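You operate a simulated robot arm through the tools that you are given. There is no shell and no other tool. Be economical: measure what you need, move in short steps, check, and stop when the job is done.

You run a simulated robot arm. Do the job below in one go: nothing can be reset, and whatever is moved stays where it is left.

## Task
Fetch the nut from the top of the test bench and set it on top of the tiny cream bobbin. Turn the log knob to 4. Put one of the weights from the top of the brown table on the top of the wall side spool stack. Put the short blue cable on the top of the packing table away on the top of the side table. Put one of the round dice from the top of the packing table on the top of the tool bench. Push the left green drawer shut. Take the grey filter and leave it on the green panel. Take the short black cable on the top of the packing table and put it away in the inside of the flat tray. Take the blue rag and leave it on the top of the front spool stack. Stack the 1.0 mm steel wheel from the top of the test bench on top of the 0.5 mm steel wheel. Put the brass block on the top of the test bench away on the top of the die shelf. Any order will do. Set down upright: grey filter.
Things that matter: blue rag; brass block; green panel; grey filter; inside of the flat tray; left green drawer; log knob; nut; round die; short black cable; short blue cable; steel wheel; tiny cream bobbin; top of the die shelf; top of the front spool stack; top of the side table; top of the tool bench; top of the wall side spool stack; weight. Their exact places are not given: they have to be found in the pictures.

Only the result counts: the job must be done as asked and must still hold three seconds after the hand-in. Knocking over, shifting, dropping, spilling or breaking anything else fails it.

## Robot
A 6-joint arm with a two-finger gripper on a trunk, on a base that drives. Base frame: it is fixed to the floor where the robot stands at the start and does not move with it; the origin is under the middle of the robot, x ahead of it, y to its left, z up; the surface under the hand at the start is at about z = 850. Lengths are in mm, angles in degrees, forces in N, time in s.
With the tool pointing down near the work surface it reaches from about 300 to 720 mm from the robot's upright axis, wherever it stands. Its first joint turns from -166.0 to 166.0 degrees. Places, roughly: blue rag (9x6x4 cm) [-7200, -4000, 600]; brass block [500, 0, 1000]; green panel (9x9x1 cm) [-1100, -100, 800]; grey filter (6x6x10 cm) [-1600, -100, 800]; inside of the flat tray (19x15 cm) [4940, -560, 760]; left green drawer [-1200, 700, 700]; log knob [-1800, -3900, 800]; nut (3x2x2 cm) [600, 0, 900]; round die [-1500, -250, 750]; short black cable [-1000, 0, 750]; short blue cable [-1250, -500, 750]; steel wheel [500, -250, 750]; tiny cream bobbin (5x5x5 cm) [300, -400, 900]; top of the die shelf (34x18 cm) [-6160, -860, 720]; top of the front spool stack (24x24 cm) [-3420, -4220, 940]; top of the side table [4800, -300, 800]; top of the tool bench [3400, 700, 800]; top of the wall side spool stack (18x18 cm) [-3800, -4760, 940]; weight [-1750, -3750, 750]. Payload 1.57 kg.
The tool frame sits at the grasp point between the pads (the TCP): z along the fingers, y along the line on which they close. The tips reach 21 mm beyond it. The gripper opens to 70 mm. The gripper's body begins 50 mm behind the TCP.
Orientation is told as [roll, pitch, yaw] about the base's x, y, z axes, in that order, counted from this pose: with the fingers straight down and closing along the base's y, the tool's x points along the base's -x, its y along +y and its z along -z.

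## Interface
- The arm moves only by the tool send_rows. Its argument "series" is a list of rows, each a list of 7 numbers: the shift along the tool's x, y, z in mm, then the turn, a rotation vector about the tool's x, y, z in degrees, then the finger opening in mm, from 0 to 70. In form: [[x, y, z, wx, wy, wz, gripper], ...]. A call has 1 to 12 rows; each row is the pose to reach, as a shift and turn from the pose commanded when the call began, along the tool's axes at that moment. Rows are played at 5 a second. More than 50 mm and 8.6 degrees between two rows, or a gripper value outside its range, and nothing of the call is played. Where a pose cannot be reached the arm comes as near as it can. A force on the tool above 40 N (or 10 N above the force at the start of the call, whichever is more), or a blocked arm, ends the call early, and 0.2 s more pass. Each finger halts on what it meets, pressing with about 26 N; the grip force reading is that of the motor and also rises with nothing between the fingers. The clock runs only during rows and for 0.2 s after the last one: add rows that repeat a pose to give the fingers time. It gives the time, the measured TCP pose, the force on the tool (base axes), the opening and the grip force at its end, in the units of the frame above (readings bear some noise), with the torque about the TCP (base axes, N m) and any sound that the robot's microphone picked up.
- Cameras (640 x 400 px; columns grow to the right, rows downward): "scene" is now at [-56.1, 101.1, 1478.4]; the picture's right is [-1.00, 0.03, 0.00], its down [0.03, 0.86, -0.50] and it looks along [-0.02, -0.50, -0.86] (base axes); focal length 214 px, centre (320, 200). "wrist" rides on the gripper at [79, 4, -81] in the tool frame; the picture's right is [-0.05, 1.00, 0.00], its down [-0.67, -0.04, -0.74] and it looks along [-0.74, -0.04, 0.67] (tool axes); focal length 256 px, centre (320, 200).
- camera(camera): a new picture of that camera. It takes no simulated time.
- steer(legs): drives the robot by 1 to 6 legs, each [ahead, left, turn to the left] in mm, mm and degrees, along the robot's own axes; the way and the turn of a leg run together, so that a leg with both is an arc; at most 1500 mm and 180 degrees a leg. The arm and the cameras ride along, it lands a little off, and it stops where it bumps. It gives what a move gives.
- head_to(pan, tilt): turns the head with the scene camera to pan (to the left, within 155 degrees either way) and tilt (down, from -29 to 69), counted from straight ahead of the robot. It gives what a move gives.
- probe_pixels(camera, pixels): for up to 12 pixels [column, row] of the newest picture of that camera ("zoom" is the newest enlarged one), the place [x, y, z] in the base frame of the surface seen there, good to about 2 mm, but the place of the scene camera against the robot may be out by one fixed shift of up to 25 mm in any direction. It takes no simulated time.
- close_up(camera, box): a new picture of the part [left, top, right, bottom] of that camera's present view, enlarged. It takes no simulated time.
- sign_off(): hands the job in; it is judged then, once.

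Work in short steps. Measure before you move; look again where a grasp or a placing could have gone wrong, and mend it. You have 350 turns and 270 pictures in all, those below and enlarged ones among them. Open the gripper and draw the arm clear of the work before you hand the job in, unless the task says otherwise; then end with one line.

The tools are called after "Call:" by a JSON object that holds its "method" and its "body". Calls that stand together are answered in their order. send_rows: Moves the arm, as the interface text tells. Its arguments: {"type":"object","properties":{"series":{"type":"array","items":{"type":"array","items":{"type":"number"}}}},"required":["series"]} The other tools are called the same way: steer (legs) drives the base; head_to (pan, tilt) turns the head that bears the scene camera; camera (camera) takes a picture; probe_pixels (camera, pixels) gives the place of the surface under pixels of a picture; close_up (camera, box) takes an enlarged picture of a part of a camera's view; sign_off () hands the job in.

At the start:

```text
t: 0.0
tool_pos: [284.3, -271.9, 1168.2]
orientation: [0.0, 0.0, -0.1]
force: [-0.1, -0.8, 0.4]
moment: [0.02, 0.01, 0.0]
gripper_width: 69.9
finger_force: 0.0
robot x, y, heading: [4.5, 0.8, 0.2]
head pan, tilt: [-91.7, 59.8]
```

scene: 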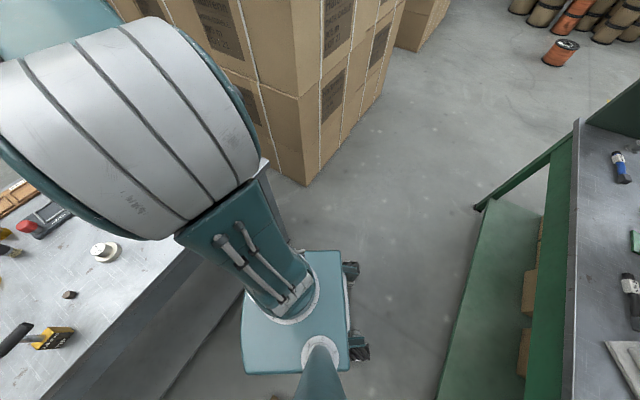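
wrist: 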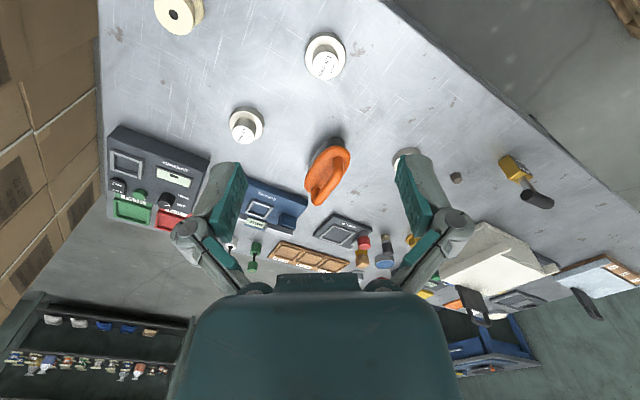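

The head looks to the right side; the test bench is ahead. I turn the head forward to view it.

Call:
{"method": "head_to", "body": {"pan": -20, "tilt": 40}}

Call:
{"method": "camera", "body": {"camera": "scene"}}

```text
t: 1.4
tool_pos: [285.0, -271.3, 1168.0]
orientation: [0.0, 0.0, -0.1]
force: [-0.1, -0.7, 0.1]
moment: [-0.01, 0.01, -0.01]
gripper_width: 69.9
finger_force: 0.0
robot x, y, heading: [1.5, -1.8, -0.2]
head pan, tilt: [-20.0, 40.0]
```

```text
267 pictures are left
```

scene: 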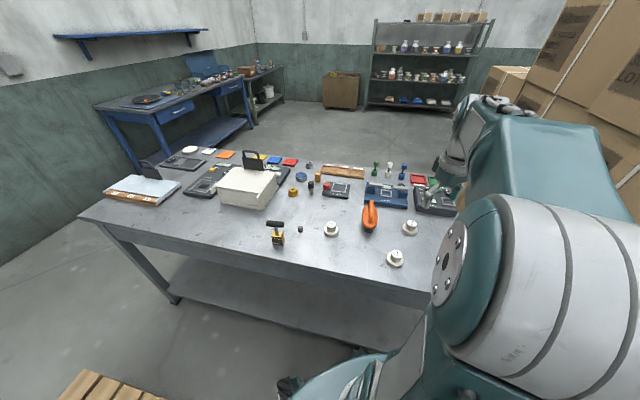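

The bench top lies at about (80-470, 140-290). I zoom in on it in both cameras.

Call:
{"method": "close_up", "body": {"camera": "scene", "box": [260, 150, 460, 275]}}

Call:
{"method": "close_up", "body": {"camera": "scene", "box": [90, 140, 300, 270]}}

Call:
{"method": "close_up", "body": {"camera": "wrist", "box": [100, 0, 420, 200]}}

```text
3.20 times, centred on (360, 212) of scene
```

zoom: 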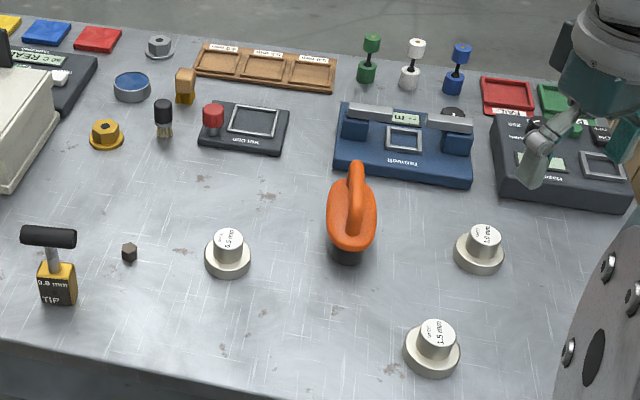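

```text
3.05 times, centred on (195, 205) of scene
```

zoom: 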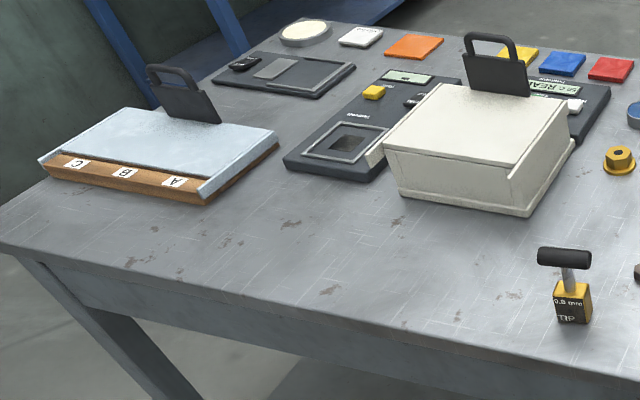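

```text
2.00 times, centred on (260, 100) of wrist
```

zoom: 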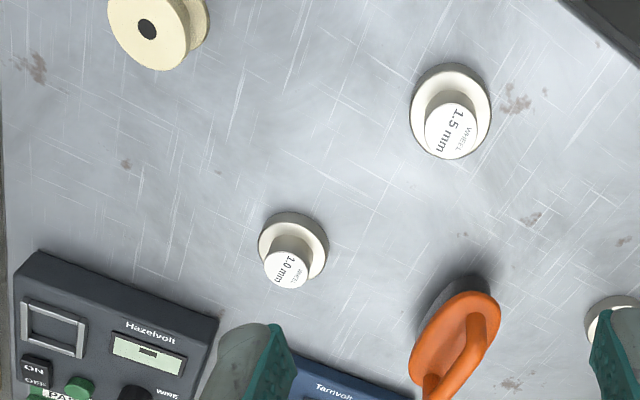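

Candidates for the nut: small hex at zoom (130,252), brass hex (107,133), grey (158,45). I take the zoom again and probe many objects.

Call:
{"method": "close_up", "body": {"camera": "scene", "box": [260, 150, 360, 212]}}

Call:
{"method": "probe_pixels", "body": {"camera": "scene", "pixels": [[300, 229], [293, 191], [310, 165], [318, 176], [277, 238], [276, 224], [331, 226], [411, 224], [395, 256], [311, 185], [301, 176], [330, 245]]}}

```text
6.40 times, centred on (310, 181) of scene
```

zoom: 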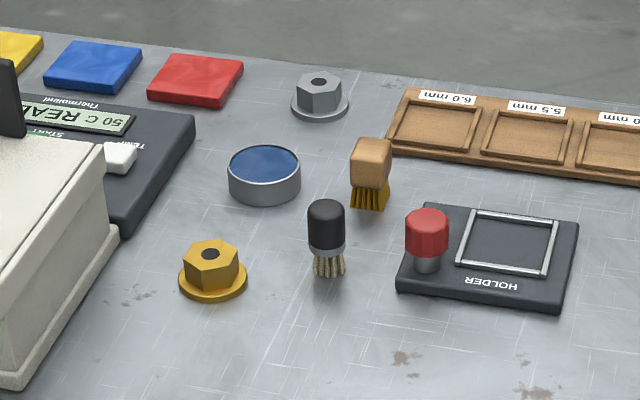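

```text
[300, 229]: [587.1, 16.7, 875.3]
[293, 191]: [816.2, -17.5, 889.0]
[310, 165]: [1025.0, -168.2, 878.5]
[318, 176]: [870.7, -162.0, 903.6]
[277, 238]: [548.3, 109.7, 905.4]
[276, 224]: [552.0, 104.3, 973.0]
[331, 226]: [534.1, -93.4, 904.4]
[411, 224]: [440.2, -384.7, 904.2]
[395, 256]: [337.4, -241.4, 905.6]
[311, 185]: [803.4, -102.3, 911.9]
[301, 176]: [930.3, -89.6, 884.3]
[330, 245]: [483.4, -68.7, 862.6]
```

The nut is the small hex (587,17), the brass block the handled 0.8 mm tip block. I probe the same objects with the wrist camera to get the scene-camera shift.

Call:
{"method": "camera", "body": {"camera": "wrist"}}

Call:
{"method": "probe_pixels", "body": {"camera": "wrist", "pixels": [[456, 177], [244, 135], [325, 66], [174, 14], [165, 12], [200, 20], [517, 165], [538, 197], [327, 175], [300, 110], [404, 156], [456, 181]]}}

Call:
{"method": "close_up", "body": {"camera": "wrist", "box": [400, 130, 560, 230]}}

```text
262 pictures are left
```

wrist: 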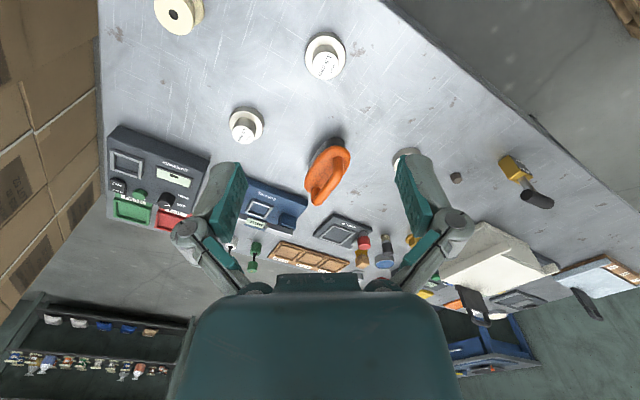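

```text
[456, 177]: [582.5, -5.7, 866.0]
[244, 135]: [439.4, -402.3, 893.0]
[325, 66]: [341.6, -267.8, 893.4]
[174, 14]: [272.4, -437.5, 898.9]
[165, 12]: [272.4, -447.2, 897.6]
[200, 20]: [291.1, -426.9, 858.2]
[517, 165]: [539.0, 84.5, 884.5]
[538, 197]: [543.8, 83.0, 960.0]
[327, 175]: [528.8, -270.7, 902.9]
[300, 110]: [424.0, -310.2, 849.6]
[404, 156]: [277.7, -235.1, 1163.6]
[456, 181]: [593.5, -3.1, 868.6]
```

```text
4.00 times, centred on (480, 180) of wrist
```

zoom: 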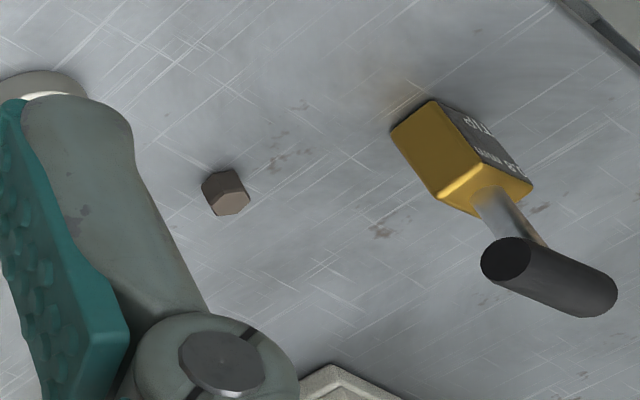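

Scene readings are shifted by about (+2,+20,+12) from the wrist readings. I move above the nut at z≈1000 and look.

Call:
{"method": "send_rows", "body": {"series": [[-45, 40, 0, 0, 0, 0, 70], [-90, 80, 0, 0, 0, 0, 70], [-135, 120, 0, 0, 0, 0, 70], [-180, 160, 20, 0, 0, 0, 70], [-225, 200, 40, 0, 0, 0, 70], [-260, 235, 70, 0, 0, 0, 70], [-290, 260, 110, 0, 0, 0, 70], [-302, 268, 150, 0, 0, 0, 70], [-302, 268, 180, 0, 0, 0, 70], [-302, 268, 180, 0, 0, 0, 70]]}}

Call:
{"method": "camera", "body": {"camera": "wrist"}}

Call:
{"method": "close_up", "body": {"camera": "wrist", "box": [240, 150, 400, 250]}}

```text
refused: row 1 steps farther than a row can; nothing moved
```

```text
260 pictures are left
```

wrist: 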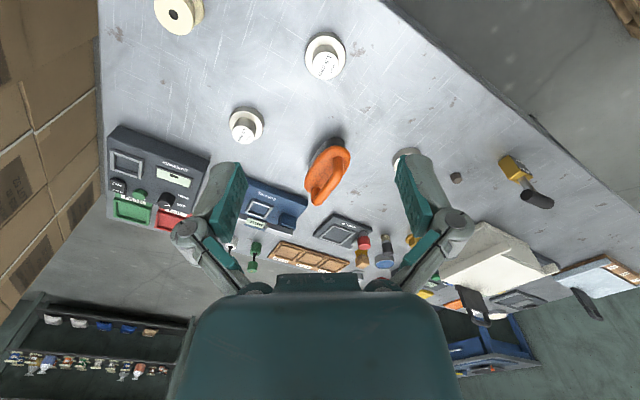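

```text
4.00 times, centred on (320, 200) of wrist
```

zoom: 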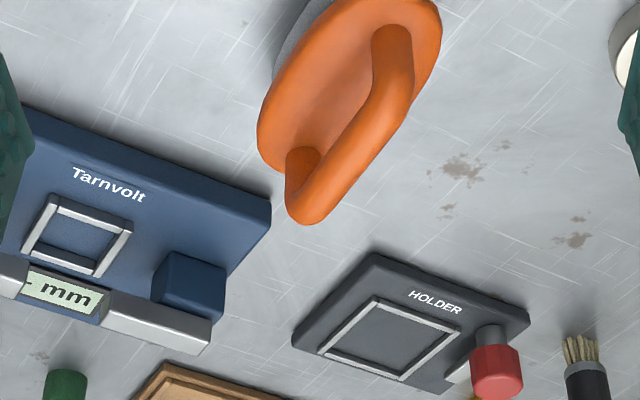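

Step norm must stay ≤50 mm; I redo with shorter rows.

Call:
{"method": "send_rows", "body": {"series": [[-35, 31, 0, 0, 0, 0, 70], [-70, 62, 0, 0, 0, 0, 70], [-105, 93, 0, 0, 0, 0, 70], [-140, 124, 0, 0, 0, 0, 70], [-175, 155, 0, 0, 0, 0, 70], [-210, 186, 10, 0, 0, 0, 70], [-242, 215, 30, 0, 0, 0, 70], [-272, 242, 55, 0, 0, 0, 70], [-302, 268, 82, 0, 0, 0, 70], [-302, 268, 130, 0, 0, 0, 70], [-302, 268, 178, 0, 0, 0, 70], [-302, 268, 180, 0, 0, 0, 70]]}}

Call:
{"method": "camera", "body": {"camera": "wrist"}}

Call:
{"method": "close_up", "body": {"camera": "wrist", "box": [240, 130, 400, 230]}}

```text
t: 4.0
tool_pos: [587.7, -1.8, 988.7]
orientation: [0.0, 0.0, 0.0]
force: [-0.6, 0.4, 0.2]
moment: [-0.02, -0.01, 0.01]
gripper_width: 69.9
finger_force: 0.0
robot x, y, heading: [2.6, 0.4, 0.3]
head pan, tilt: [-20.0, 40.0]
```

```text
258 pictures are left
```

wrist: 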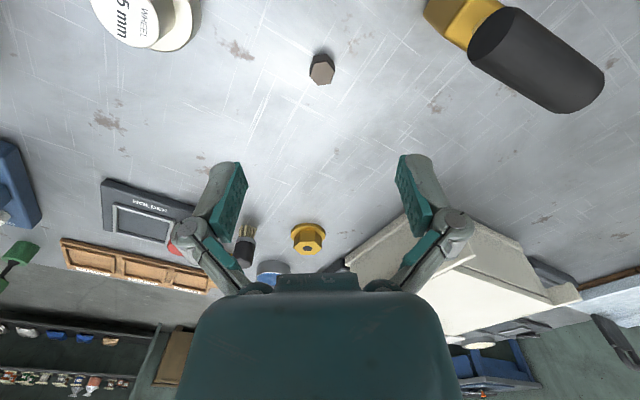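

```text
4.00 times, centred on (320, 180) of wrist
```

zoom: 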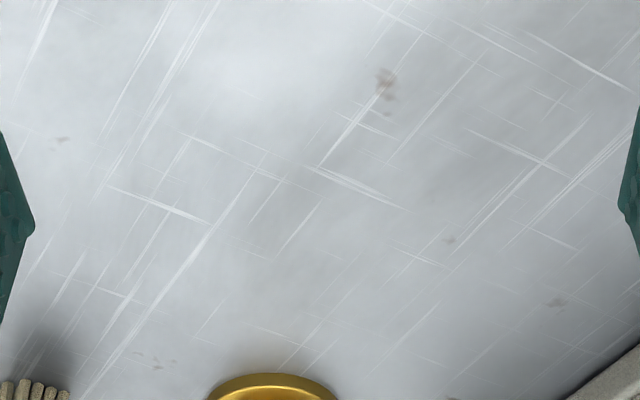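

The small hex nut is at (321,69) in the wrist view. I zoom and probe it.

Call:
{"method": "close_up", "body": {"camera": "wrist", "box": [280, 44, 360, 94]}}

Call:
{"method": "probe_pixels", "body": {"camera": "wrist", "pixels": [[322, 75], [313, 66], [330, 66], [314, 83], [331, 83], [321, 85], [321, 71], [317, 58]]}}

```text
8.00 times, centred on (320, 69) of wrist
```

zoom: 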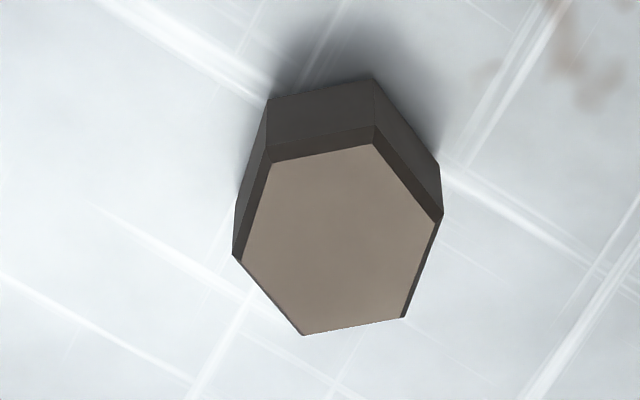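

```text
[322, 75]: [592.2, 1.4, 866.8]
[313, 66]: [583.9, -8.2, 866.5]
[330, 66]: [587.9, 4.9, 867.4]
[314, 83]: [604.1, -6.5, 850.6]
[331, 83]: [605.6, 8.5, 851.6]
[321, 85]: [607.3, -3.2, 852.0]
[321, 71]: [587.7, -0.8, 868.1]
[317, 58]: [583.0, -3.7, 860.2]
```

Nut centre ≈ (590,0), flats tilted ~18°. I turn the tool 18° about its z, descend to TCP z≈875 and grip.

Call:
{"method": "send_rows", "body": {"series": [[-2, 1, 30, 0, 0, 8, 50], [-2, 1, 60, 0, 0, 16, 50], [-2, 1, 90, 0, 0, 18, 50], [-2, 1, 105, 0, 0, 18, 50], [-2, 1, 113, 0, 0, 18, 50], [-2, 1, 113, 0, 0, 18, 30], [-2, 1, 113, 0, 0, 18, 10], [-2, 1, 113, 0, 0, 18, 10], [-2, 1, 113, 0, 0, 18, 10]]}}

Call:
{"method": "camera", "body": {"camera": "wrist"}}

```text
t: 6.0
tool_pos: [589.7, -0.5, 875.6]
orientation: [-0.1, 0.0, -18.0]
force: [0.2, 0.5, 1.0]
moment: [0.02, -0.02, -0.04]
gripper_width: 19.6
finger_force: 26.0
robot x, y, heading: [-2.0, -0.1, 0.2]
head pan, tilt: [-20.0, 40.0]
```

```text
255 pictures are left
```

wrist: 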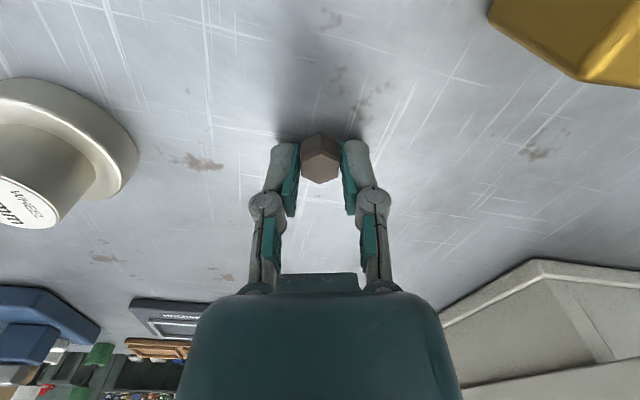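

Nut gripped (19.6 mm). Lift and straighten the tool yaw.

Call:
{"method": "send_rows", "body": {"series": [[0, 0, -15, 0, 0, 0, 10], [0, 0, -60, 0, 0, -8, 10], [0, 0, -105, 0, 0, -16, 10], [0, 0, -150, 0, 0, -18, 10], [0, 0, -190, 0, 0, -18, 10], [0, 0, -190, 0, 0, -18, 10]]}}

```text
t: 7.4
tool_pos: [589.0, 0.1, 1066.5]
orientation: [-0.1, 0.2, 0.1]
force: [0.5, -0.5, -0.4]
moment: [0.03, 0.0, 0.01]
gripper_width: 19.3
finger_force: 26.0
robot x, y, heading: [0.3, -1.0, 0.1]
head pan, tilt: [-20.0, 40.0]
```

Move over the bobbin area at z≈1040.

Call:
{"method": "send_rows", "body": {"series": [[28, -39, 0, 0, 0, 0, 10], [56, -78, 0, 0, 0, 0, 10], [84, -117, 0, 0, 0, 0, 10], [112, -156, 0, 0, 0, 0, 10], [140, -195, 0, 0, 0, 0, 10], [168, -234, 0, 0, 0, 0, 10], [196, -273, 0, 0, 0, 0, 10], [224, -312, 0, 0, 0, 0, 10], [252, -351, 0, 0, 0, 0, 10], [280, -390, 0, 0, 0, 0, 10], [308, -430, 10, 0, 0, 0, 10], [312, -440, 30, 0, 0, 0, 10]]}}

Call:
{"method": "camera", "body": {"camera": "wrist"}}

```text
t: 10.0
tool_pos: [276.5, -442.6, 1036.8]
orientation: [0.1, 0.0, -0.1]
force: [0.0, 0.2, 0.2]
moment: [0.0, -0.03, -0.03]
gripper_width: 19.4
finger_force: 26.2
robot x, y, heading: [-0.5, 0.7, -0.2]
head pan, tilt: [-20.0, 40.0]
```

```text
254 pictures are left
```

wrist: 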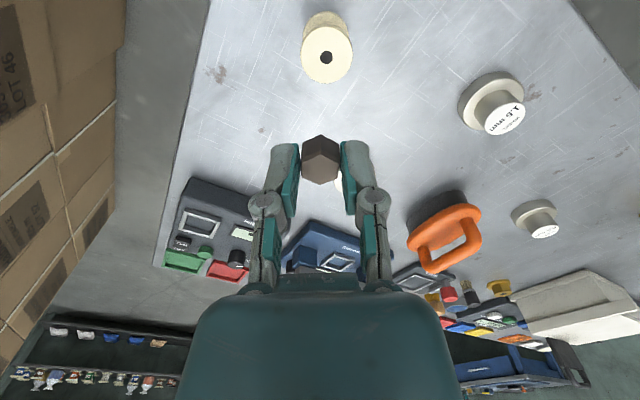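

Call:
{"method": "probe_pixels", "body": {"camera": "wrist", "pixels": [[327, 42], [327, 72], [310, 56], [346, 56], [318, 57], [336, 57], [327, 66], [321, 150]]}}

```text
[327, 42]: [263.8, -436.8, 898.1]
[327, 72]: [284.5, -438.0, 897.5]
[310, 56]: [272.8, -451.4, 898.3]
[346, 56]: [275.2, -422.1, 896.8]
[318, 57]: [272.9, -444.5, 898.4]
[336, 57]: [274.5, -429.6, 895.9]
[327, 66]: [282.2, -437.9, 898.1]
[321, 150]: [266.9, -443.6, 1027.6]
```

Bobbin top centre ≈ (273.5,-437,898). Lower the nut so the TCP ends at z≈925 and release.

Call:
{"method": "send_rows", "body": {"series": [[3, 5, 40, 0, 0, 0, 10], [3, 5, 80, 0, 0, 0, 10], [3, 5, 100, 0, 0, 0, 10], [3, 5, 108, 0, 0, 0, 10], [3, 5, 111.5, 0, 0, 0, 10], [3, 5, 111.5, 0, 0, 0, 10]]}}

Call:
{"method": "camera", "body": {"camera": "wrist"}}

```text
t: 11.4
tool_pos: [273.2, -439.1, 923.8]
orientation: [0.1, -0.1, 0.0]
force: [-0.5, 0.6, 0.2]
moment: [0.04, -0.04, 0.04]
gripper_width: 19.3
finger_force: 26.2
robot x, y, heading: [0.0, -4.6, -0.1]
head pan, tilt: [-20.0, 40.0]
```

```text
253 pictures are left
```

wrist: 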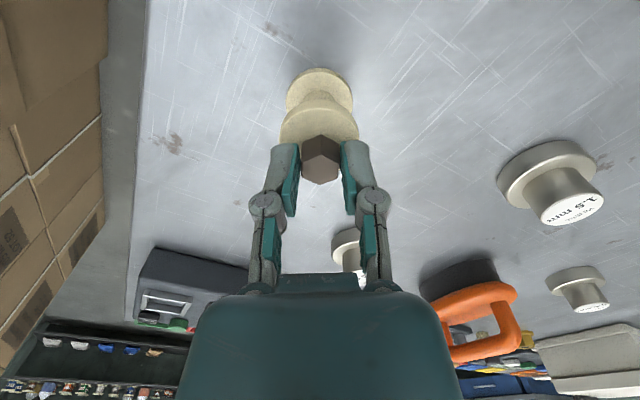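

Just above the bobbin; lower ~1 mm more and open.

Call:
{"method": "send_rows", "body": {"series": [[0, 0, 1, 0, 0, 0, 19], [0, 0, 1, 0, 0, 0, 26], [0, 0, 1, 0, 0, 0, 40], [0, 0, 1, 0, 0, 0, 60], [0, 0, -20, 0, 0, 0, 70], [0, 0, -60, 0, 0, 0, 70], [0, 0, -105, 0, 0, 0, 70], [0, 0, -105, 0, 0, 0, 70]]}}

Call:
{"method": "camera", "body": {"camera": "wrist"}}

```text
t: 13.2
tool_pos: [272.2, -438.2, 1032.5]
orientation: [0.0, 0.0, -0.1]
force: [-0.4, 0.1, -0.6]
moment: [0.0, 0.0, 0.0]
gripper_width: 70.0
finger_force: 0.0
robot x, y, heading: [-3.6, -0.2, -0.4]
head pan, tilt: [-20.0, 40.0]
```

```text
252 pictures are left
```

wrist: 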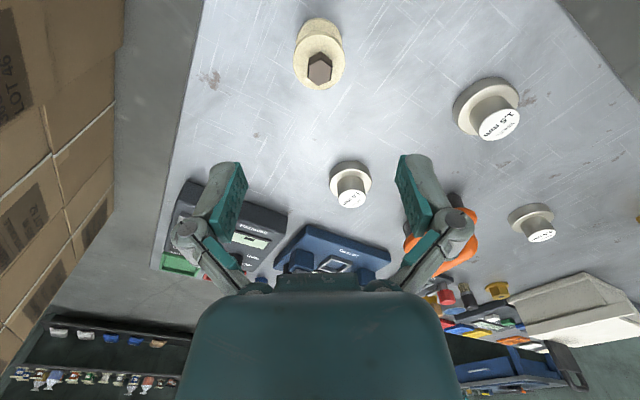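

Nut sits on the bobbin. Now move above the 1.0 mm wheel (≈(440,-402)) and look.

Call:
{"method": "close_up", "body": {"camera": "wrist", "box": [280, 10, 360, 100]}}

Call:
{"method": "send_rows", "body": {"series": [[-45, 9, 0, 0, 0, 0, 70], [-90, 18, 0, 0, 0, 0, 70], [-135, 27, 0, 0, 0, 0, 70], [-168, 36, 10, 0, 0, 0, 70], [-168, 36, 30, 0, 0, 0, 70], [-168, 36, 30, 0, 0, 0, 70]]}}

Call:
{"method": "camera", "body": {"camera": "wrist"}}

```text
4.44 times, centred on (320, 55) of wrist
```

zoom: 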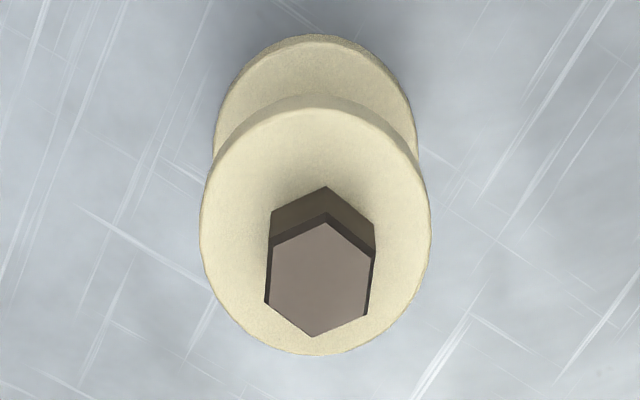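

```text
t: 14.6
tool_pos: [444.3, -401.1, 999.9]
orientation: [0.0, 0.1, 0.0]
force: [0.4, -0.2, -0.4]
moment: [0.0, -0.03, 0.0]
gripper_width: 70.0
finger_force: 0.1
robot x, y, heading: [0.7, -0.5, 0.1]
head pan, tilt: [-20.0, 40.0]
```

```text
250 pictures are left
```

wrist: 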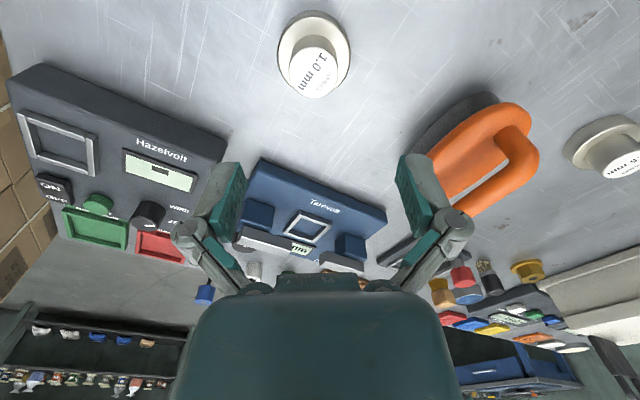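

Call:
{"method": "probe_pixels", "body": {"camera": "wrist", "pixels": [[316, 75], [293, 73], [339, 73], [316, 55], [316, 90], [283, 50], [349, 55], [313, 18], [345, 80]]}}

```text
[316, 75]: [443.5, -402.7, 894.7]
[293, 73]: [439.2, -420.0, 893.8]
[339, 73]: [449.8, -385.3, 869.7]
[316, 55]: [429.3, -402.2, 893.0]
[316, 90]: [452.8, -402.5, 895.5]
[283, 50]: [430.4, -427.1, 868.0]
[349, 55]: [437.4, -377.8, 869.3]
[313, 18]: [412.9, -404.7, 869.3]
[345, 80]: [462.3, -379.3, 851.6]
```

Hub centre ≈ (438,-403), hub from z 869 to 894. Descend to TCP 893.5 and grip.

Call:
{"method": "send_rows", "body": {"series": [[6, -2, 40, 0, 0, 0, 70], [6, -2, 80, 0, 0, 0, 70], [6, -2, 100, 0, 0, 0, 70], [6, -2, 106, 0, 0, 0, 70], [6, -2, 106, 0, 0, 0, 40], [6, -2, 106, 0, 0, 0, 20], [6, -2, 106, 0, 0, 0, 20], [6, -2, 106, 0, 0, 0, 20]]}}

Call:
{"method": "camera", "body": {"camera": "wrist"}}

```text
t: 16.4
tool_pos: [436.0, -403.2, 894.7]
orientation: [0.0, 0.0, 0.0]
force: [-1.3, -2.7, 9.3]
moment: [-0.13, 0.06, 0.1]
gripper_width: 34.6
finger_force: 26.1
robot x, y, heading: [0.3, -2.4, -0.0]
head pan, tilt: [-20.0, 40.0]
```

```text
249 pictures are left
```

wrist: 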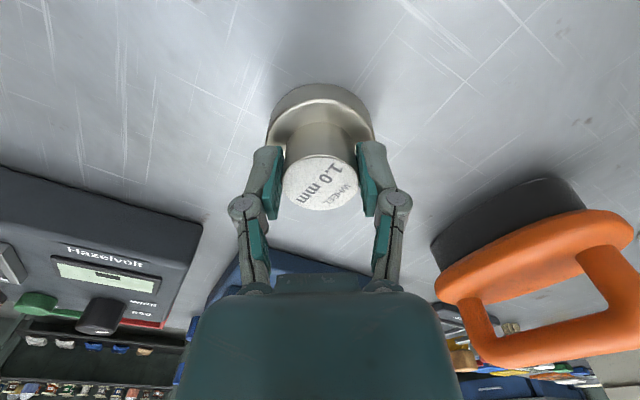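

Gripped, lift and carry to above the 0.5 mm wheel (≈(532,-113)).

Call:
{"method": "send_rows", "body": {"series": [[0, 0, -20, 0, 0, 0, 20], [0, 0, -60, 0, 0, 0, 20], [0, 0, -105, 0, 0, 0, 20], [0, 0, -150, 0, 0, 0, 20], [-14, 43, -152, 0, 0, 0, 20], [-28, 86, -152, 0, 0, 0, 20], [-42, 129, -152, 0, 0, 0, 20], [-56, 172, -152, 0, 0, 0, 20], [-70, 215, -152, 0, 0, 0, 20], [-84, 258, -152, 0, 0, 0, 20], [-96, 292, -152, 0, 0, 0, 20], [-96, 292, -152, 0, 0, 0, 20]]}}

Call:
{"method": "camera", "body": {"camera": "wrist"}}

```text
t: 19.0
tool_pos: [532.2, -111.9, 1044.9]
orientation: [-0.1, 0.2, 0.0]
force: [0.2, 0.4, -1.7]
moment: [0.02, 0.03, 0.01]
gripper_width: 34.7
finger_force: 26.1
robot x, y, heading: [-0.1, 1.5, 0.0]
head pan, tilt: [-20.0, 40.0]
```

```text
248 pictures are left
```

wrist: 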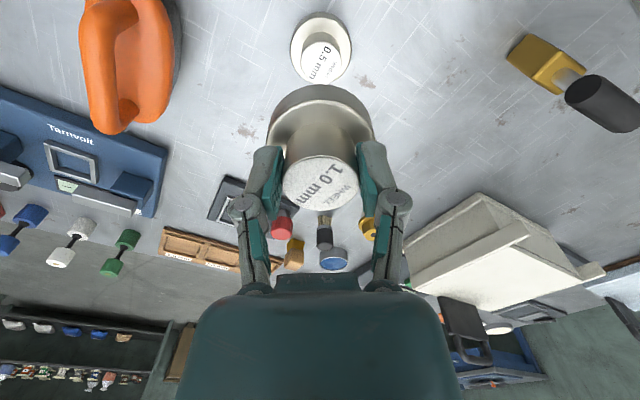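

Call:
{"method": "close_up", "body": {"camera": "wrist", "box": [280, 0, 360, 90]}}

Call:
{"method": "probe_pixels", "body": {"camera": "wrist", "pixels": [[322, 58], [304, 55], [339, 58], [322, 38], [322, 78], [295, 50], [349, 50], [320, 16]]}}

```text
4.44 times, centred on (320, 45) of wrist
```

zoom: 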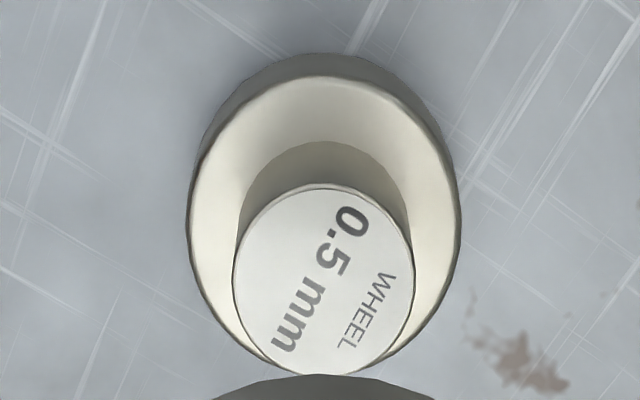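

```text
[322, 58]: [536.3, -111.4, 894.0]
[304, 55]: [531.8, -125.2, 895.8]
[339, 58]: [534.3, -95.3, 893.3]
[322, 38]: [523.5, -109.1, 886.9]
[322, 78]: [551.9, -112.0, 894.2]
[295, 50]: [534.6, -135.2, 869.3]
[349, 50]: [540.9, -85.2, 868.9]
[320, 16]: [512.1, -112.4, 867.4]
```

0.5 hub centre ≈ (539.5,-111,894). Lower the 1.0 wheel onto it, TCP to ~940.

Call:
{"method": "send_rows", "body": {"series": [[-5, 1, 40, 0, 0, 0, 20], [-5, 1, 80, 0, 0, 0, 20], [-5, 1, 95, 0, 0, 0, 20], [-5, 1, 102, 0, 0, 0, 20], [-5, 1, 104, 0, 0, 0, 20], [-5, 1, 104, 0, 0, 0, 20]]}}

Call:
{"method": "camera", "body": {"camera": "wrist"}}

```text
t: 20.4
tool_pos: [537.1, -109.1, 941.1]
orientation: [-0.1, 0.1, -0.1]
force: [-0.3, 0.5, -0.8]
moment: [-0.03, -0.02, 0.01]
gripper_width: 34.8
finger_force: 25.7
robot x, y, heading: [-1.3, -1.5, -0.1]
head pan, tilt: [-20.0, 40.0]
```

```text
246 pictures are left
```

wrist: 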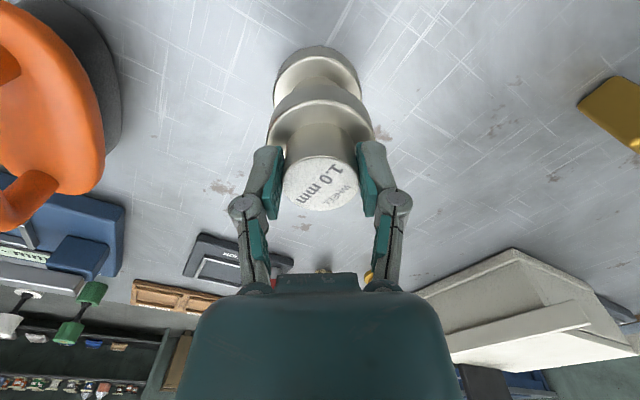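

Aligned; lower in 1 mm steps to contact.

Call:
{"method": "send_rows", "body": {"series": [[0, 0, 1, 0, 0, 0, 20], [0, 0, 2, 0, 0, 0, 20], [0, 0, 2.5, 0, 0, 0, 20], [0, 0, 2.5, 0, 0, 0, 20]]}}

```text
t: 21.4
tool_pos: [536.2, -109.1, 939.8]
orientation: [0.0, 0.1, -0.1]
force: [0.2, -0.6, -1.8]
moment: [0.0, 0.05, 0.02]
gripper_width: 34.7
finger_force: 25.8
robot x, y, heading: [-3.4, -0.9, 0.1]
head pan, tilt: [-20.0, 40.0]
```

Call:
{"method": "send_rows", "body": {"series": [[0, 0, 1, 0, 0, 0, 20], [0, 0, 2, 0, 0, 0, 20], [0, 0, 2, 0, 0, 0, 20]]}}

Call:
{"method": "close_up", "body": {"camera": "wrist", "box": [260, 40, 380, 140]}}

```text
t: 22.2
tool_pos: [537.4, -109.3, 936.9]
orientation: [-0.1, 0.1, 0.0]
force: [0.0, -0.4, -0.7]
moment: [-0.01, 0.0, 0.01]
gripper_width: 34.4
finger_force: 25.9
robot x, y, heading: [0.5, -3.3, 0.1]
head pan, tilt: [-20.0, 40.0]
```

```text
4.00 times, centred on (320, 90) of wrist
```

zoom: 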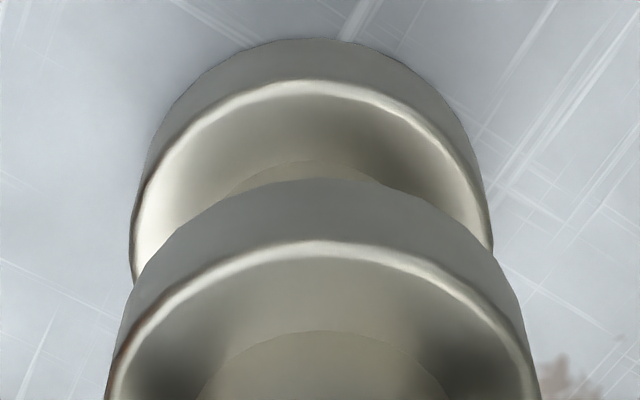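

No clear contact yet; continue 1 mm at a time.

Call:
{"method": "send_rows", "body": {"series": [[0, 0, 1, 0, 0, 0, 20], [0, 0, 2, 0, 0, 0, 20], [0, 0, 2, 0, 0, 0, 20]]}}

```text
t: 23.0
tool_pos: [537.2, -109.4, 935.0]
orientation: [0.0, -0.1, 0.0]
force: [-1.8, -0.4, 17.8]
moment: [-0.03, 0.26, 0.05]
gripper_width: 34.7
finger_force: 26.1
robot x, y, heading: [1.1, -2.1, 0.0]
head pan, tilt: [-20.0, 40.0]
```

Contact (17.8 N). Back off slightly, release and rise.

Call:
{"method": "send_rows", "body": {"series": [[0, 0, -0.8, 0, 0, 0, 20], [0, 0, -0.8, 0, 0, 0, 36], [0, 0, -0.8, 0, 0, 0, 50], [0, 0, -0.8, 0, 0, 0, 68], [0, 0, -20, 0, 0, 0, 70], [0, 0, -60, 0, 0, 0, 70], [0, 0, -105, 0, 0, 0, 70], [0, 0, -105, 0, 0, 0, 70]]}}

Call:
{"method": "camera", "body": {"camera": "wrist"}}

Call:
{"method": "close_up", "body": {"camera": "scene", "box": [250, 180, 410, 280]}}

```text
t: 24.8
tool_pos: [537.8, -110.1, 1043.7]
orientation: [-0.1, 0.1, 0.0]
force: [-0.4, -0.6, -0.2]
moment: [0.01, 0.02, 0.0]
gripper_width: 70.0
finger_force: 0.1
robot x, y, heading: [-0.8, -1.4, -0.1]
head pan, tilt: [-20.0, 40.0]
```

```text
244 pictures are left
```

wrist: 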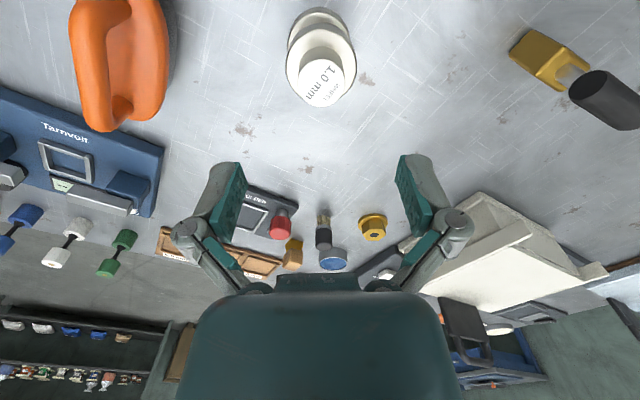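

```text
4.00 times, centred on (330, 230) of scene
```

zoom: 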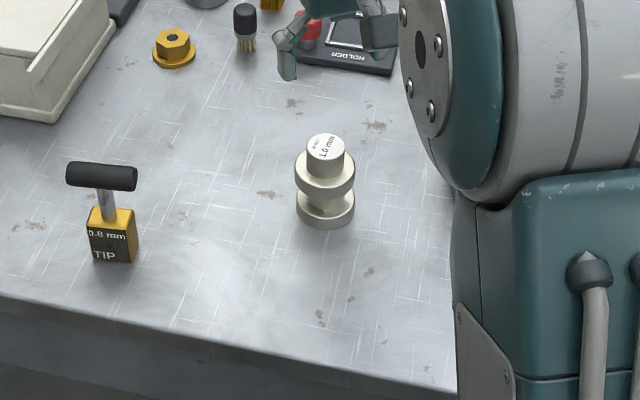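

Stack good. Next the brass block: move the gripper over its handle (≈(545,85)).

Call:
{"method": "send_rows", "body": {"series": [[0, 45, 0, 0, 0, 0, 70], [0, 90, 0, 0, 0, 0, 70], [0, 135, 0, 0, 0, 0, 70], [0, 180, 0, 0, 0, 0, 70], [0, 195, 0, 0, 0, 0, 70], [0, 195, 0, 0, 0, 0, 70]]}}

Call:
{"method": "camera", "body": {"camera": "wrist"}}

```text
t: 26.2
tool_pos: [537.7, 86.0, 1040.0]
orientation: [0.0, 0.1, 0.0]
force: [-0.2, -0.1, -1.2]
moment: [0.0, 0.01, -0.01]
gripper_width: 70.1
finger_force: 0.0
robot x, y, heading: [1.4, -1.6, -0.1]
head pan, tilt: [-20.0, 40.0]
```

```text
242 pictures are left
```

wrist: 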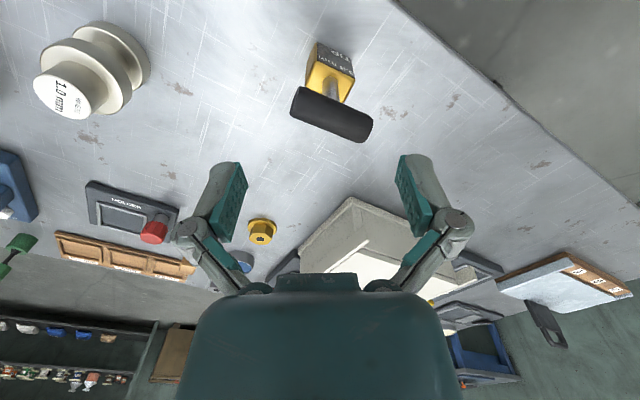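

Call:
{"method": "probe_pixels", "body": {"camera": "wrist", "pixels": [[298, 100], [333, 111], [366, 122], [332, 105], [330, 118], [330, 50], [330, 65], [350, 75], [312, 82], [348, 97]]}}

Call:
{"method": "close_up", "body": {"camera": "wrist", "box": [260, 30, 400, 150]}}

```text
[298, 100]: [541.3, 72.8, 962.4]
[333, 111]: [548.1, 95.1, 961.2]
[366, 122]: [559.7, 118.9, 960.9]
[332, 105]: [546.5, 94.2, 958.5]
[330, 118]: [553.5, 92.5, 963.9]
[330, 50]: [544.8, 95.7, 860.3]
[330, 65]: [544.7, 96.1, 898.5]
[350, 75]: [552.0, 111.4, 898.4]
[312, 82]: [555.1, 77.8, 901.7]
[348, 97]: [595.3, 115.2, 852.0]
```

```text
3.33 times, centred on (330, 90) of wrist
```

zoom: 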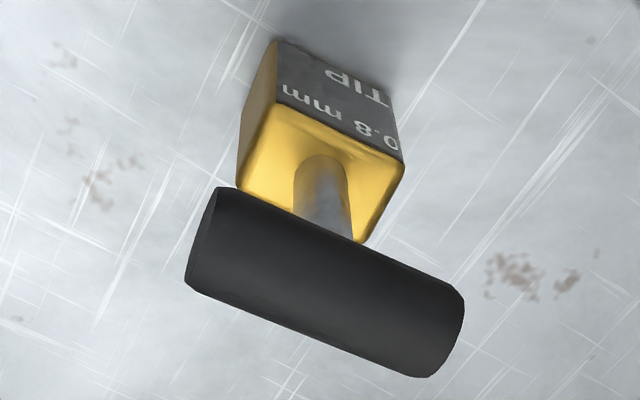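

I probe across the handle to find its axis and height.

Call:
{"method": "probe_pixels", "body": {"camera": "wrist", "pixels": [[332, 99], [332, 103], [332, 109], [332, 115], [332, 121], [332, 125], [332, 128], [292, 100], [294, 108], [372, 120], [370, 130], [345, 135]]}}

```text
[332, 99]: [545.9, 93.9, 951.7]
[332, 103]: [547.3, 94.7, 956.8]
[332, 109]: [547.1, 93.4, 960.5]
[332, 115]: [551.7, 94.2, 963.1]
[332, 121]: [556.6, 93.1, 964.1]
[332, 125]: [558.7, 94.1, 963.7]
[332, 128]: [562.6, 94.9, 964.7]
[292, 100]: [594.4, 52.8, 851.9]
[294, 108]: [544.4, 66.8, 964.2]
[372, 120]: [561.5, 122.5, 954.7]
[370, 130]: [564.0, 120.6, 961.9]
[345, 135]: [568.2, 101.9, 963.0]
```

Handle axis at ≈(558,94), z 952, slanted ~21°. I turn the tool by +69° yaw at height, then look.

Call:
{"method": "send_rows", "body": {"series": [[-10, 4, 0, 0, 0, -8, 70], [-20, 8, 0, 0, 0, -16, 70], [-20, 8, 0, 0, 0, -24, 70], [-20, 8, 0, 0, 0, -32, 70], [-20, 8, 0, 0, 0, -40, 70], [-20, 8, 0, 0, 0, -48, 70], [-20, 8, 0, 0, 0, -56, 70], [-20, 8, 0, 0, 0, -64, 70], [-20, 8, 0, 0, 0, -69, 70], [-20, 8, 20, 0, 0, -69, 70], [-20, 8, 20, 0, 0, -69, 70]]}}

Call:
{"method": "camera", "body": {"camera": "wrist"}}

```text
t: 28.6
tool_pos: [556.2, 94.4, 1020.1]
orientation: [-0.1, 0.0, 69.0]
force: [0.0, -1.1, 0.2]
moment: [-0.01, -0.01, -0.02]
gripper_width: 70.0
finger_force: 0.1
robot x, y, heading: [-2.3, -0.2, 0.1]
head pan, tilt: [-20.0, 40.0]
```

```text
240 pictures are left
```

wrist: 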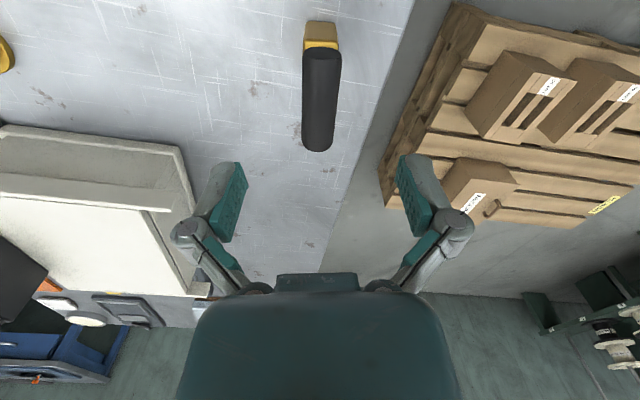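

Handle is centred in columns but centre is ~4 mm toward the camera; descend with that correction and grip.

Call:
{"method": "send_rows", "body": {"series": [[4, 0, 35, 0, 0, 0, 70], [4, 0, 60, 0, 0, 0, 70], [4, 0, 71, 0, 0, 0, 70], [4, 0, 71, 0, 0, 0, 40], [4, 0, 71, 0, 0, 0, 15], [4, 0, 71, 0, 0, 0, 15], [4, 0, 71, 0, 0, 0, 15]]}}

Call:
{"method": "camera", "body": {"camera": "wrist"}}

```text
t: 30.2
tool_pos: [555.4, 90.7, 946.9]
orientation: [0.2, 0.2, 69.0]
force: [-0.6, -0.9, -0.2]
moment: [-0.01, 0.07, 0.16]
gripper_width: 19.0
finger_force: 25.8
robot x, y, heading: [-1.6, -1.1, -0.1]
head pan, tilt: [-20.0, 40.0]
```

```text
239 pictures are left
```

wrist: 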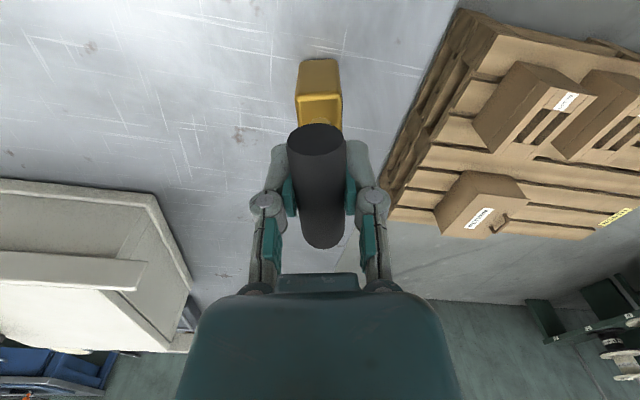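

Gripped. Lift it clear and check.

Call:
{"method": "send_rows", "body": {"series": [[0, 0, -10, 0, 0, 0, 15], [0, 0, -40, 0, 0, 0, 15], [0, 0, -80, 0, 0, 0, 15], [0, 0, -120, 0, 0, 0, 15], [0, 0, -160, 0, 0, 0, 15], [0, 0, -190, 0, 0, 0, 15], [0, 0, -190, 0, 0, 0, 15]]}}

Call:
{"method": "camera", "body": {"camera": "wrist"}}

Call:
{"method": "head_to", "body": {"pan": 150, "tilt": 30}}

Call:
{"method": "camera", "body": {"camera": "scene"}}

```text
t: 31.8
tool_pos: [555.4, 92.9, 1140.3]
orientation: [0.1, 0.1, 69.0]
force: [0.5, 0.0, -4.1]
moment: [-0.02, 0.0, -0.04]
gripper_width: 20.2
finger_force: 26.0
robot x, y, heading: [0.0, -0.8, -0.1]
head pan, tilt: [-20.0, 40.0]
```

```text
238 pictures are left
```

wrist: 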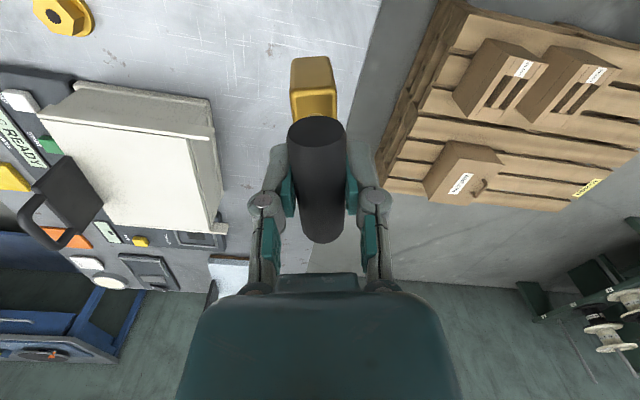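

```text
t: 34.4
tool_pos: [555.9, 90.8, 1139.2]
orientation: [0.0, 0.1, 69.1]
force: [0.5, 0.2, -4.1]
moment: [0.0, 0.0, -0.03]
gripper_width: 20.2
finger_force: 25.8
robot x, y, heading: [-1.0, -2.3, -0.1]
head pan, tilt: [150.0, 30.0]
```

```text
237 pictures are left
```

scene: 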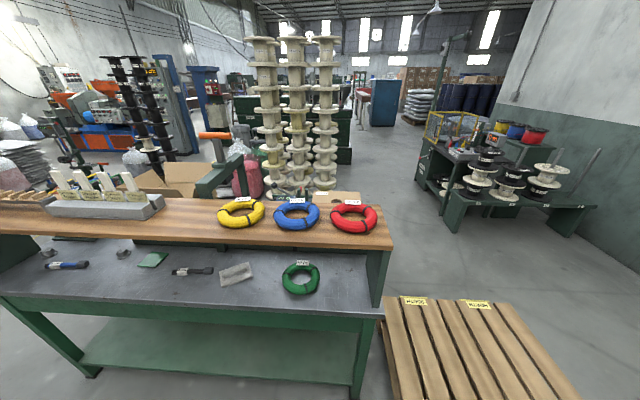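

Weight about 0.4 kg held. Look at the back-right as well.

Call:
{"method": "head_to", "body": {"pan": -150, "tilt": 20}}

Call:
{"method": "camera", "body": {"camera": "scene"}}

Call:
{"method": "head_to", "body": {"pan": -100, "tilt": 20}}

Call:
{"method": "camera", "body": {"camera": "scene"}}

Call:
{"method": "head_to", "body": {"pan": 80, "tilt": 30}}

Call:
{"method": "camera", "body": {"camera": "scene"}}

```text
t: 38.5
tool_pos: [556.2, 91.7, 1139.7]
orientation: [-0.1, 0.1, 69.1]
force: [0.2, 0.2, -3.7]
moment: [-0.01, 0.0, 0.02]
gripper_width: 20.4
finger_force: 26.0
robot x, y, heading: [-2.8, -4.8, 0.1]
head pan, tilt: [-150.0, 20.0]
```

```text
236 pictures are left
```

scene: 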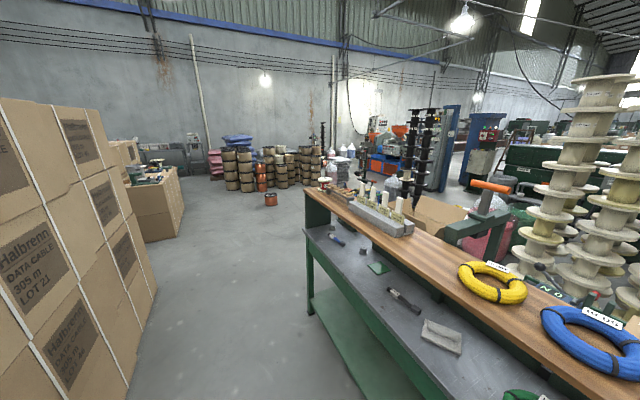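

```text
t: 39.7
tool_pos: [555.7, 91.0, 1140.2]
orientation: [0.0, 0.1, 69.0]
force: [-0.5, 0.1, -4.3]
moment: [0.01, -0.01, -0.01]
gripper_width: 20.4
finger_force: 26.1
robot x, y, heading: [2.4, 0.6, 0.1]
head pan, tilt: [-100.0, 20.0]
```

```text
235 pictures are left
```

scene: 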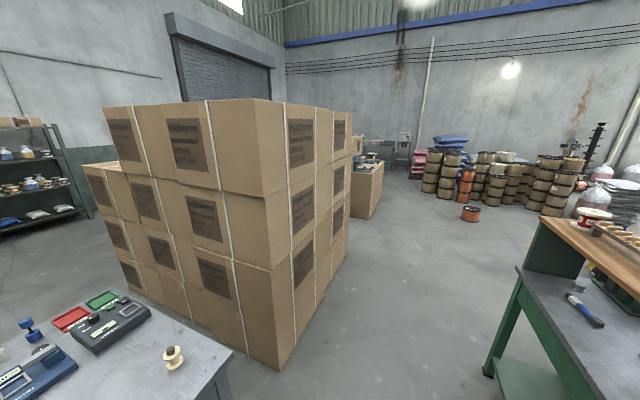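

```text
t: 42.4
tool_pos: [555.9, 91.7, 1139.0]
orientation: [0.0, 0.1, 69.1]
force: [-0.6, 0.1, -4.2]
moment: [0.0, -0.01, 0.03]
gripper_width: 20.5
finger_force: 25.8
robot x, y, heading: [-0.5, -4.0, 0.2]
head pan, tilt: [80.0, 30.0]
```

```text
234 pictures are left
```

scene: 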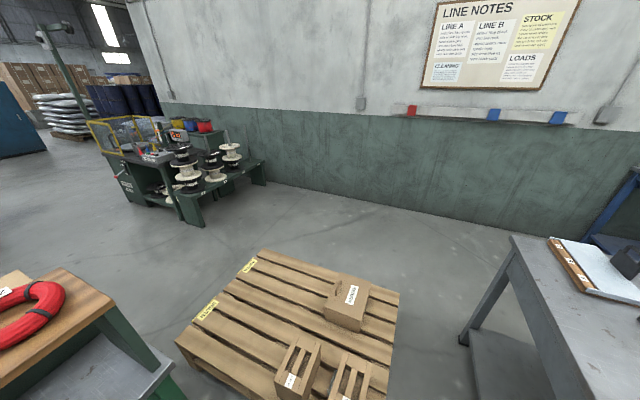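

I look along the exit at pan -125 and measure obstacle corners.

Call:
{"method": "head_to", "body": {"pan": -125, "tilt": 30}}

Call:
{"method": "camera", "body": {"camera": "scene"}}

```text
t: 45.4
tool_pos: [555.6, 92.1, 1140.0]
orientation: [0.0, 0.1, 69.0]
force: [-0.3, -0.1, -4.7]
moment: [0.0, 0.04, -0.02]
gripper_width: 20.2
finger_force: 25.6
robot x, y, heading: [0.4, -1.9, 0.0]
head pan, tilt: [-125.0, 30.0]
```

```text
233 pictures are left
```

scene: 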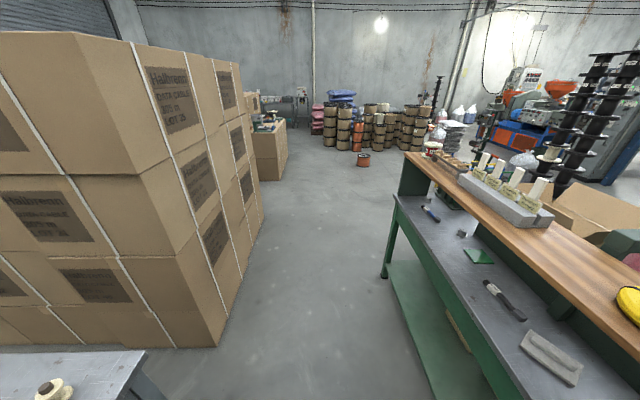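

Call:
{"method": "probe_pixels", "body": {"camera": "scene", "pixels": [[218, 345], [263, 222], [385, 277], [440, 380], [395, 198], [362, 160], [288, 150], [262, 178], [432, 214], [479, 257], [500, 298], [430, 145]]}}

Call:
{"method": "close_up", "body": {"camera": "scene", "box": [240, 70, 480, 220]}}

```text
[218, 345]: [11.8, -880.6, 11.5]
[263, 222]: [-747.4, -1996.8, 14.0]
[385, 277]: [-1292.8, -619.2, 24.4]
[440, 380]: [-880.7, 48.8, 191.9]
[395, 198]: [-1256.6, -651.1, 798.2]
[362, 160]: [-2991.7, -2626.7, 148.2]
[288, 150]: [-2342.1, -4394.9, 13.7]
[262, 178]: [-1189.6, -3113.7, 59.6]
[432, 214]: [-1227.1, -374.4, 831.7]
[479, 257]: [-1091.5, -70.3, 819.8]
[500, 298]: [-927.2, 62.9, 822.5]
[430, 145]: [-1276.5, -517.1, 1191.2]
```

```text
2.67 times, centred on (360, 145) of scene
```

zoom: 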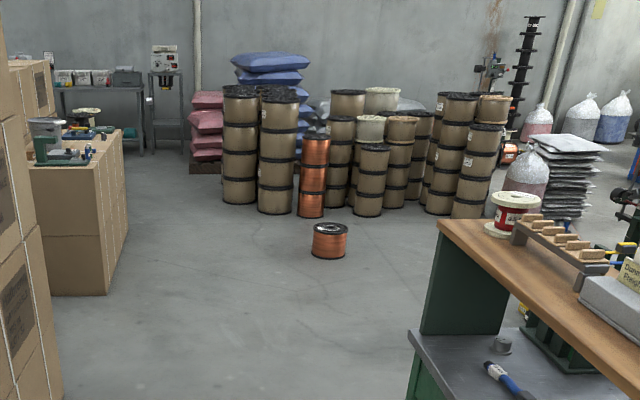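

The exit corridor lies between boxes line (12,-880)→(-750,-2000) and packing bench corner (-1290,-620). I tuck the arm in first.

Call:
{"method": "send_rows", "body": {"series": [[32, 30, -5, 0, 0, 0, 15], [64, 60, -15, 0, 0, 0, 15], [95, 90, -25, 0, 0, 0, 15], [125, 120, -35, 0, 0, 0, 15], [156, 150, -45, 0, 0, 0, 15], [156, 150, -45, 0, 0, 0, 15]]}}

Call:
{"method": "steer", "body": {"legs": [[-150, -100, -60], [0, 0, -65]]}}

Call:
{"method": "head_to", "body": {"pan": 0, "tilt": 25}}

Call:
{"method": "camera", "body": {"camera": "scene"}}

```text
t: 46.8
tool_pos: [359.8, -0.4, 1184.3]
orientation: [-0.1, 0.1, 69.1]
force: [-0.3, 0.0, -5.0]
moment: [-0.01, 0.03, 0.02]
gripper_width: 20.4
finger_force: 26.4
robot x, y, heading: [-2.4, 3.5, 0.1]
head pan, tilt: [-125.0, 30.0]
```

```text
t: 52.7
tool_pos: [-383.4, -300.5, 1184.2]
orientation: [0.0, 0.1, -57.1]
force: [0.7, 0.9, -4.1]
moment: [0.01, 0.02, -0.03]
gripper_width: 20.2
finger_force: 26.1
robot x, y, heading: [-175.3, -6.6, -126.1]
head pan, tilt: [-125.0, 30.0]
```

```text
t: 54.7
tool_pos: [-384.7, -301.6, 1184.4]
orientation: [-0.1, 0.1, -57.0]
force: [0.4, 0.5, -4.2]
moment: [-0.02, -0.01, 0.0]
gripper_width: 20.2
finger_force: 26.4
robot x, y, heading: [-176.6, -8.4, -126.0]
head pan, tilt: [0.0, 25.0]
```

```text
231 pictures are left
```

scene: 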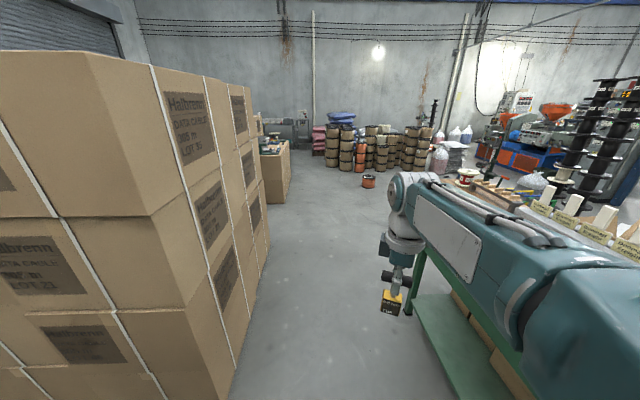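

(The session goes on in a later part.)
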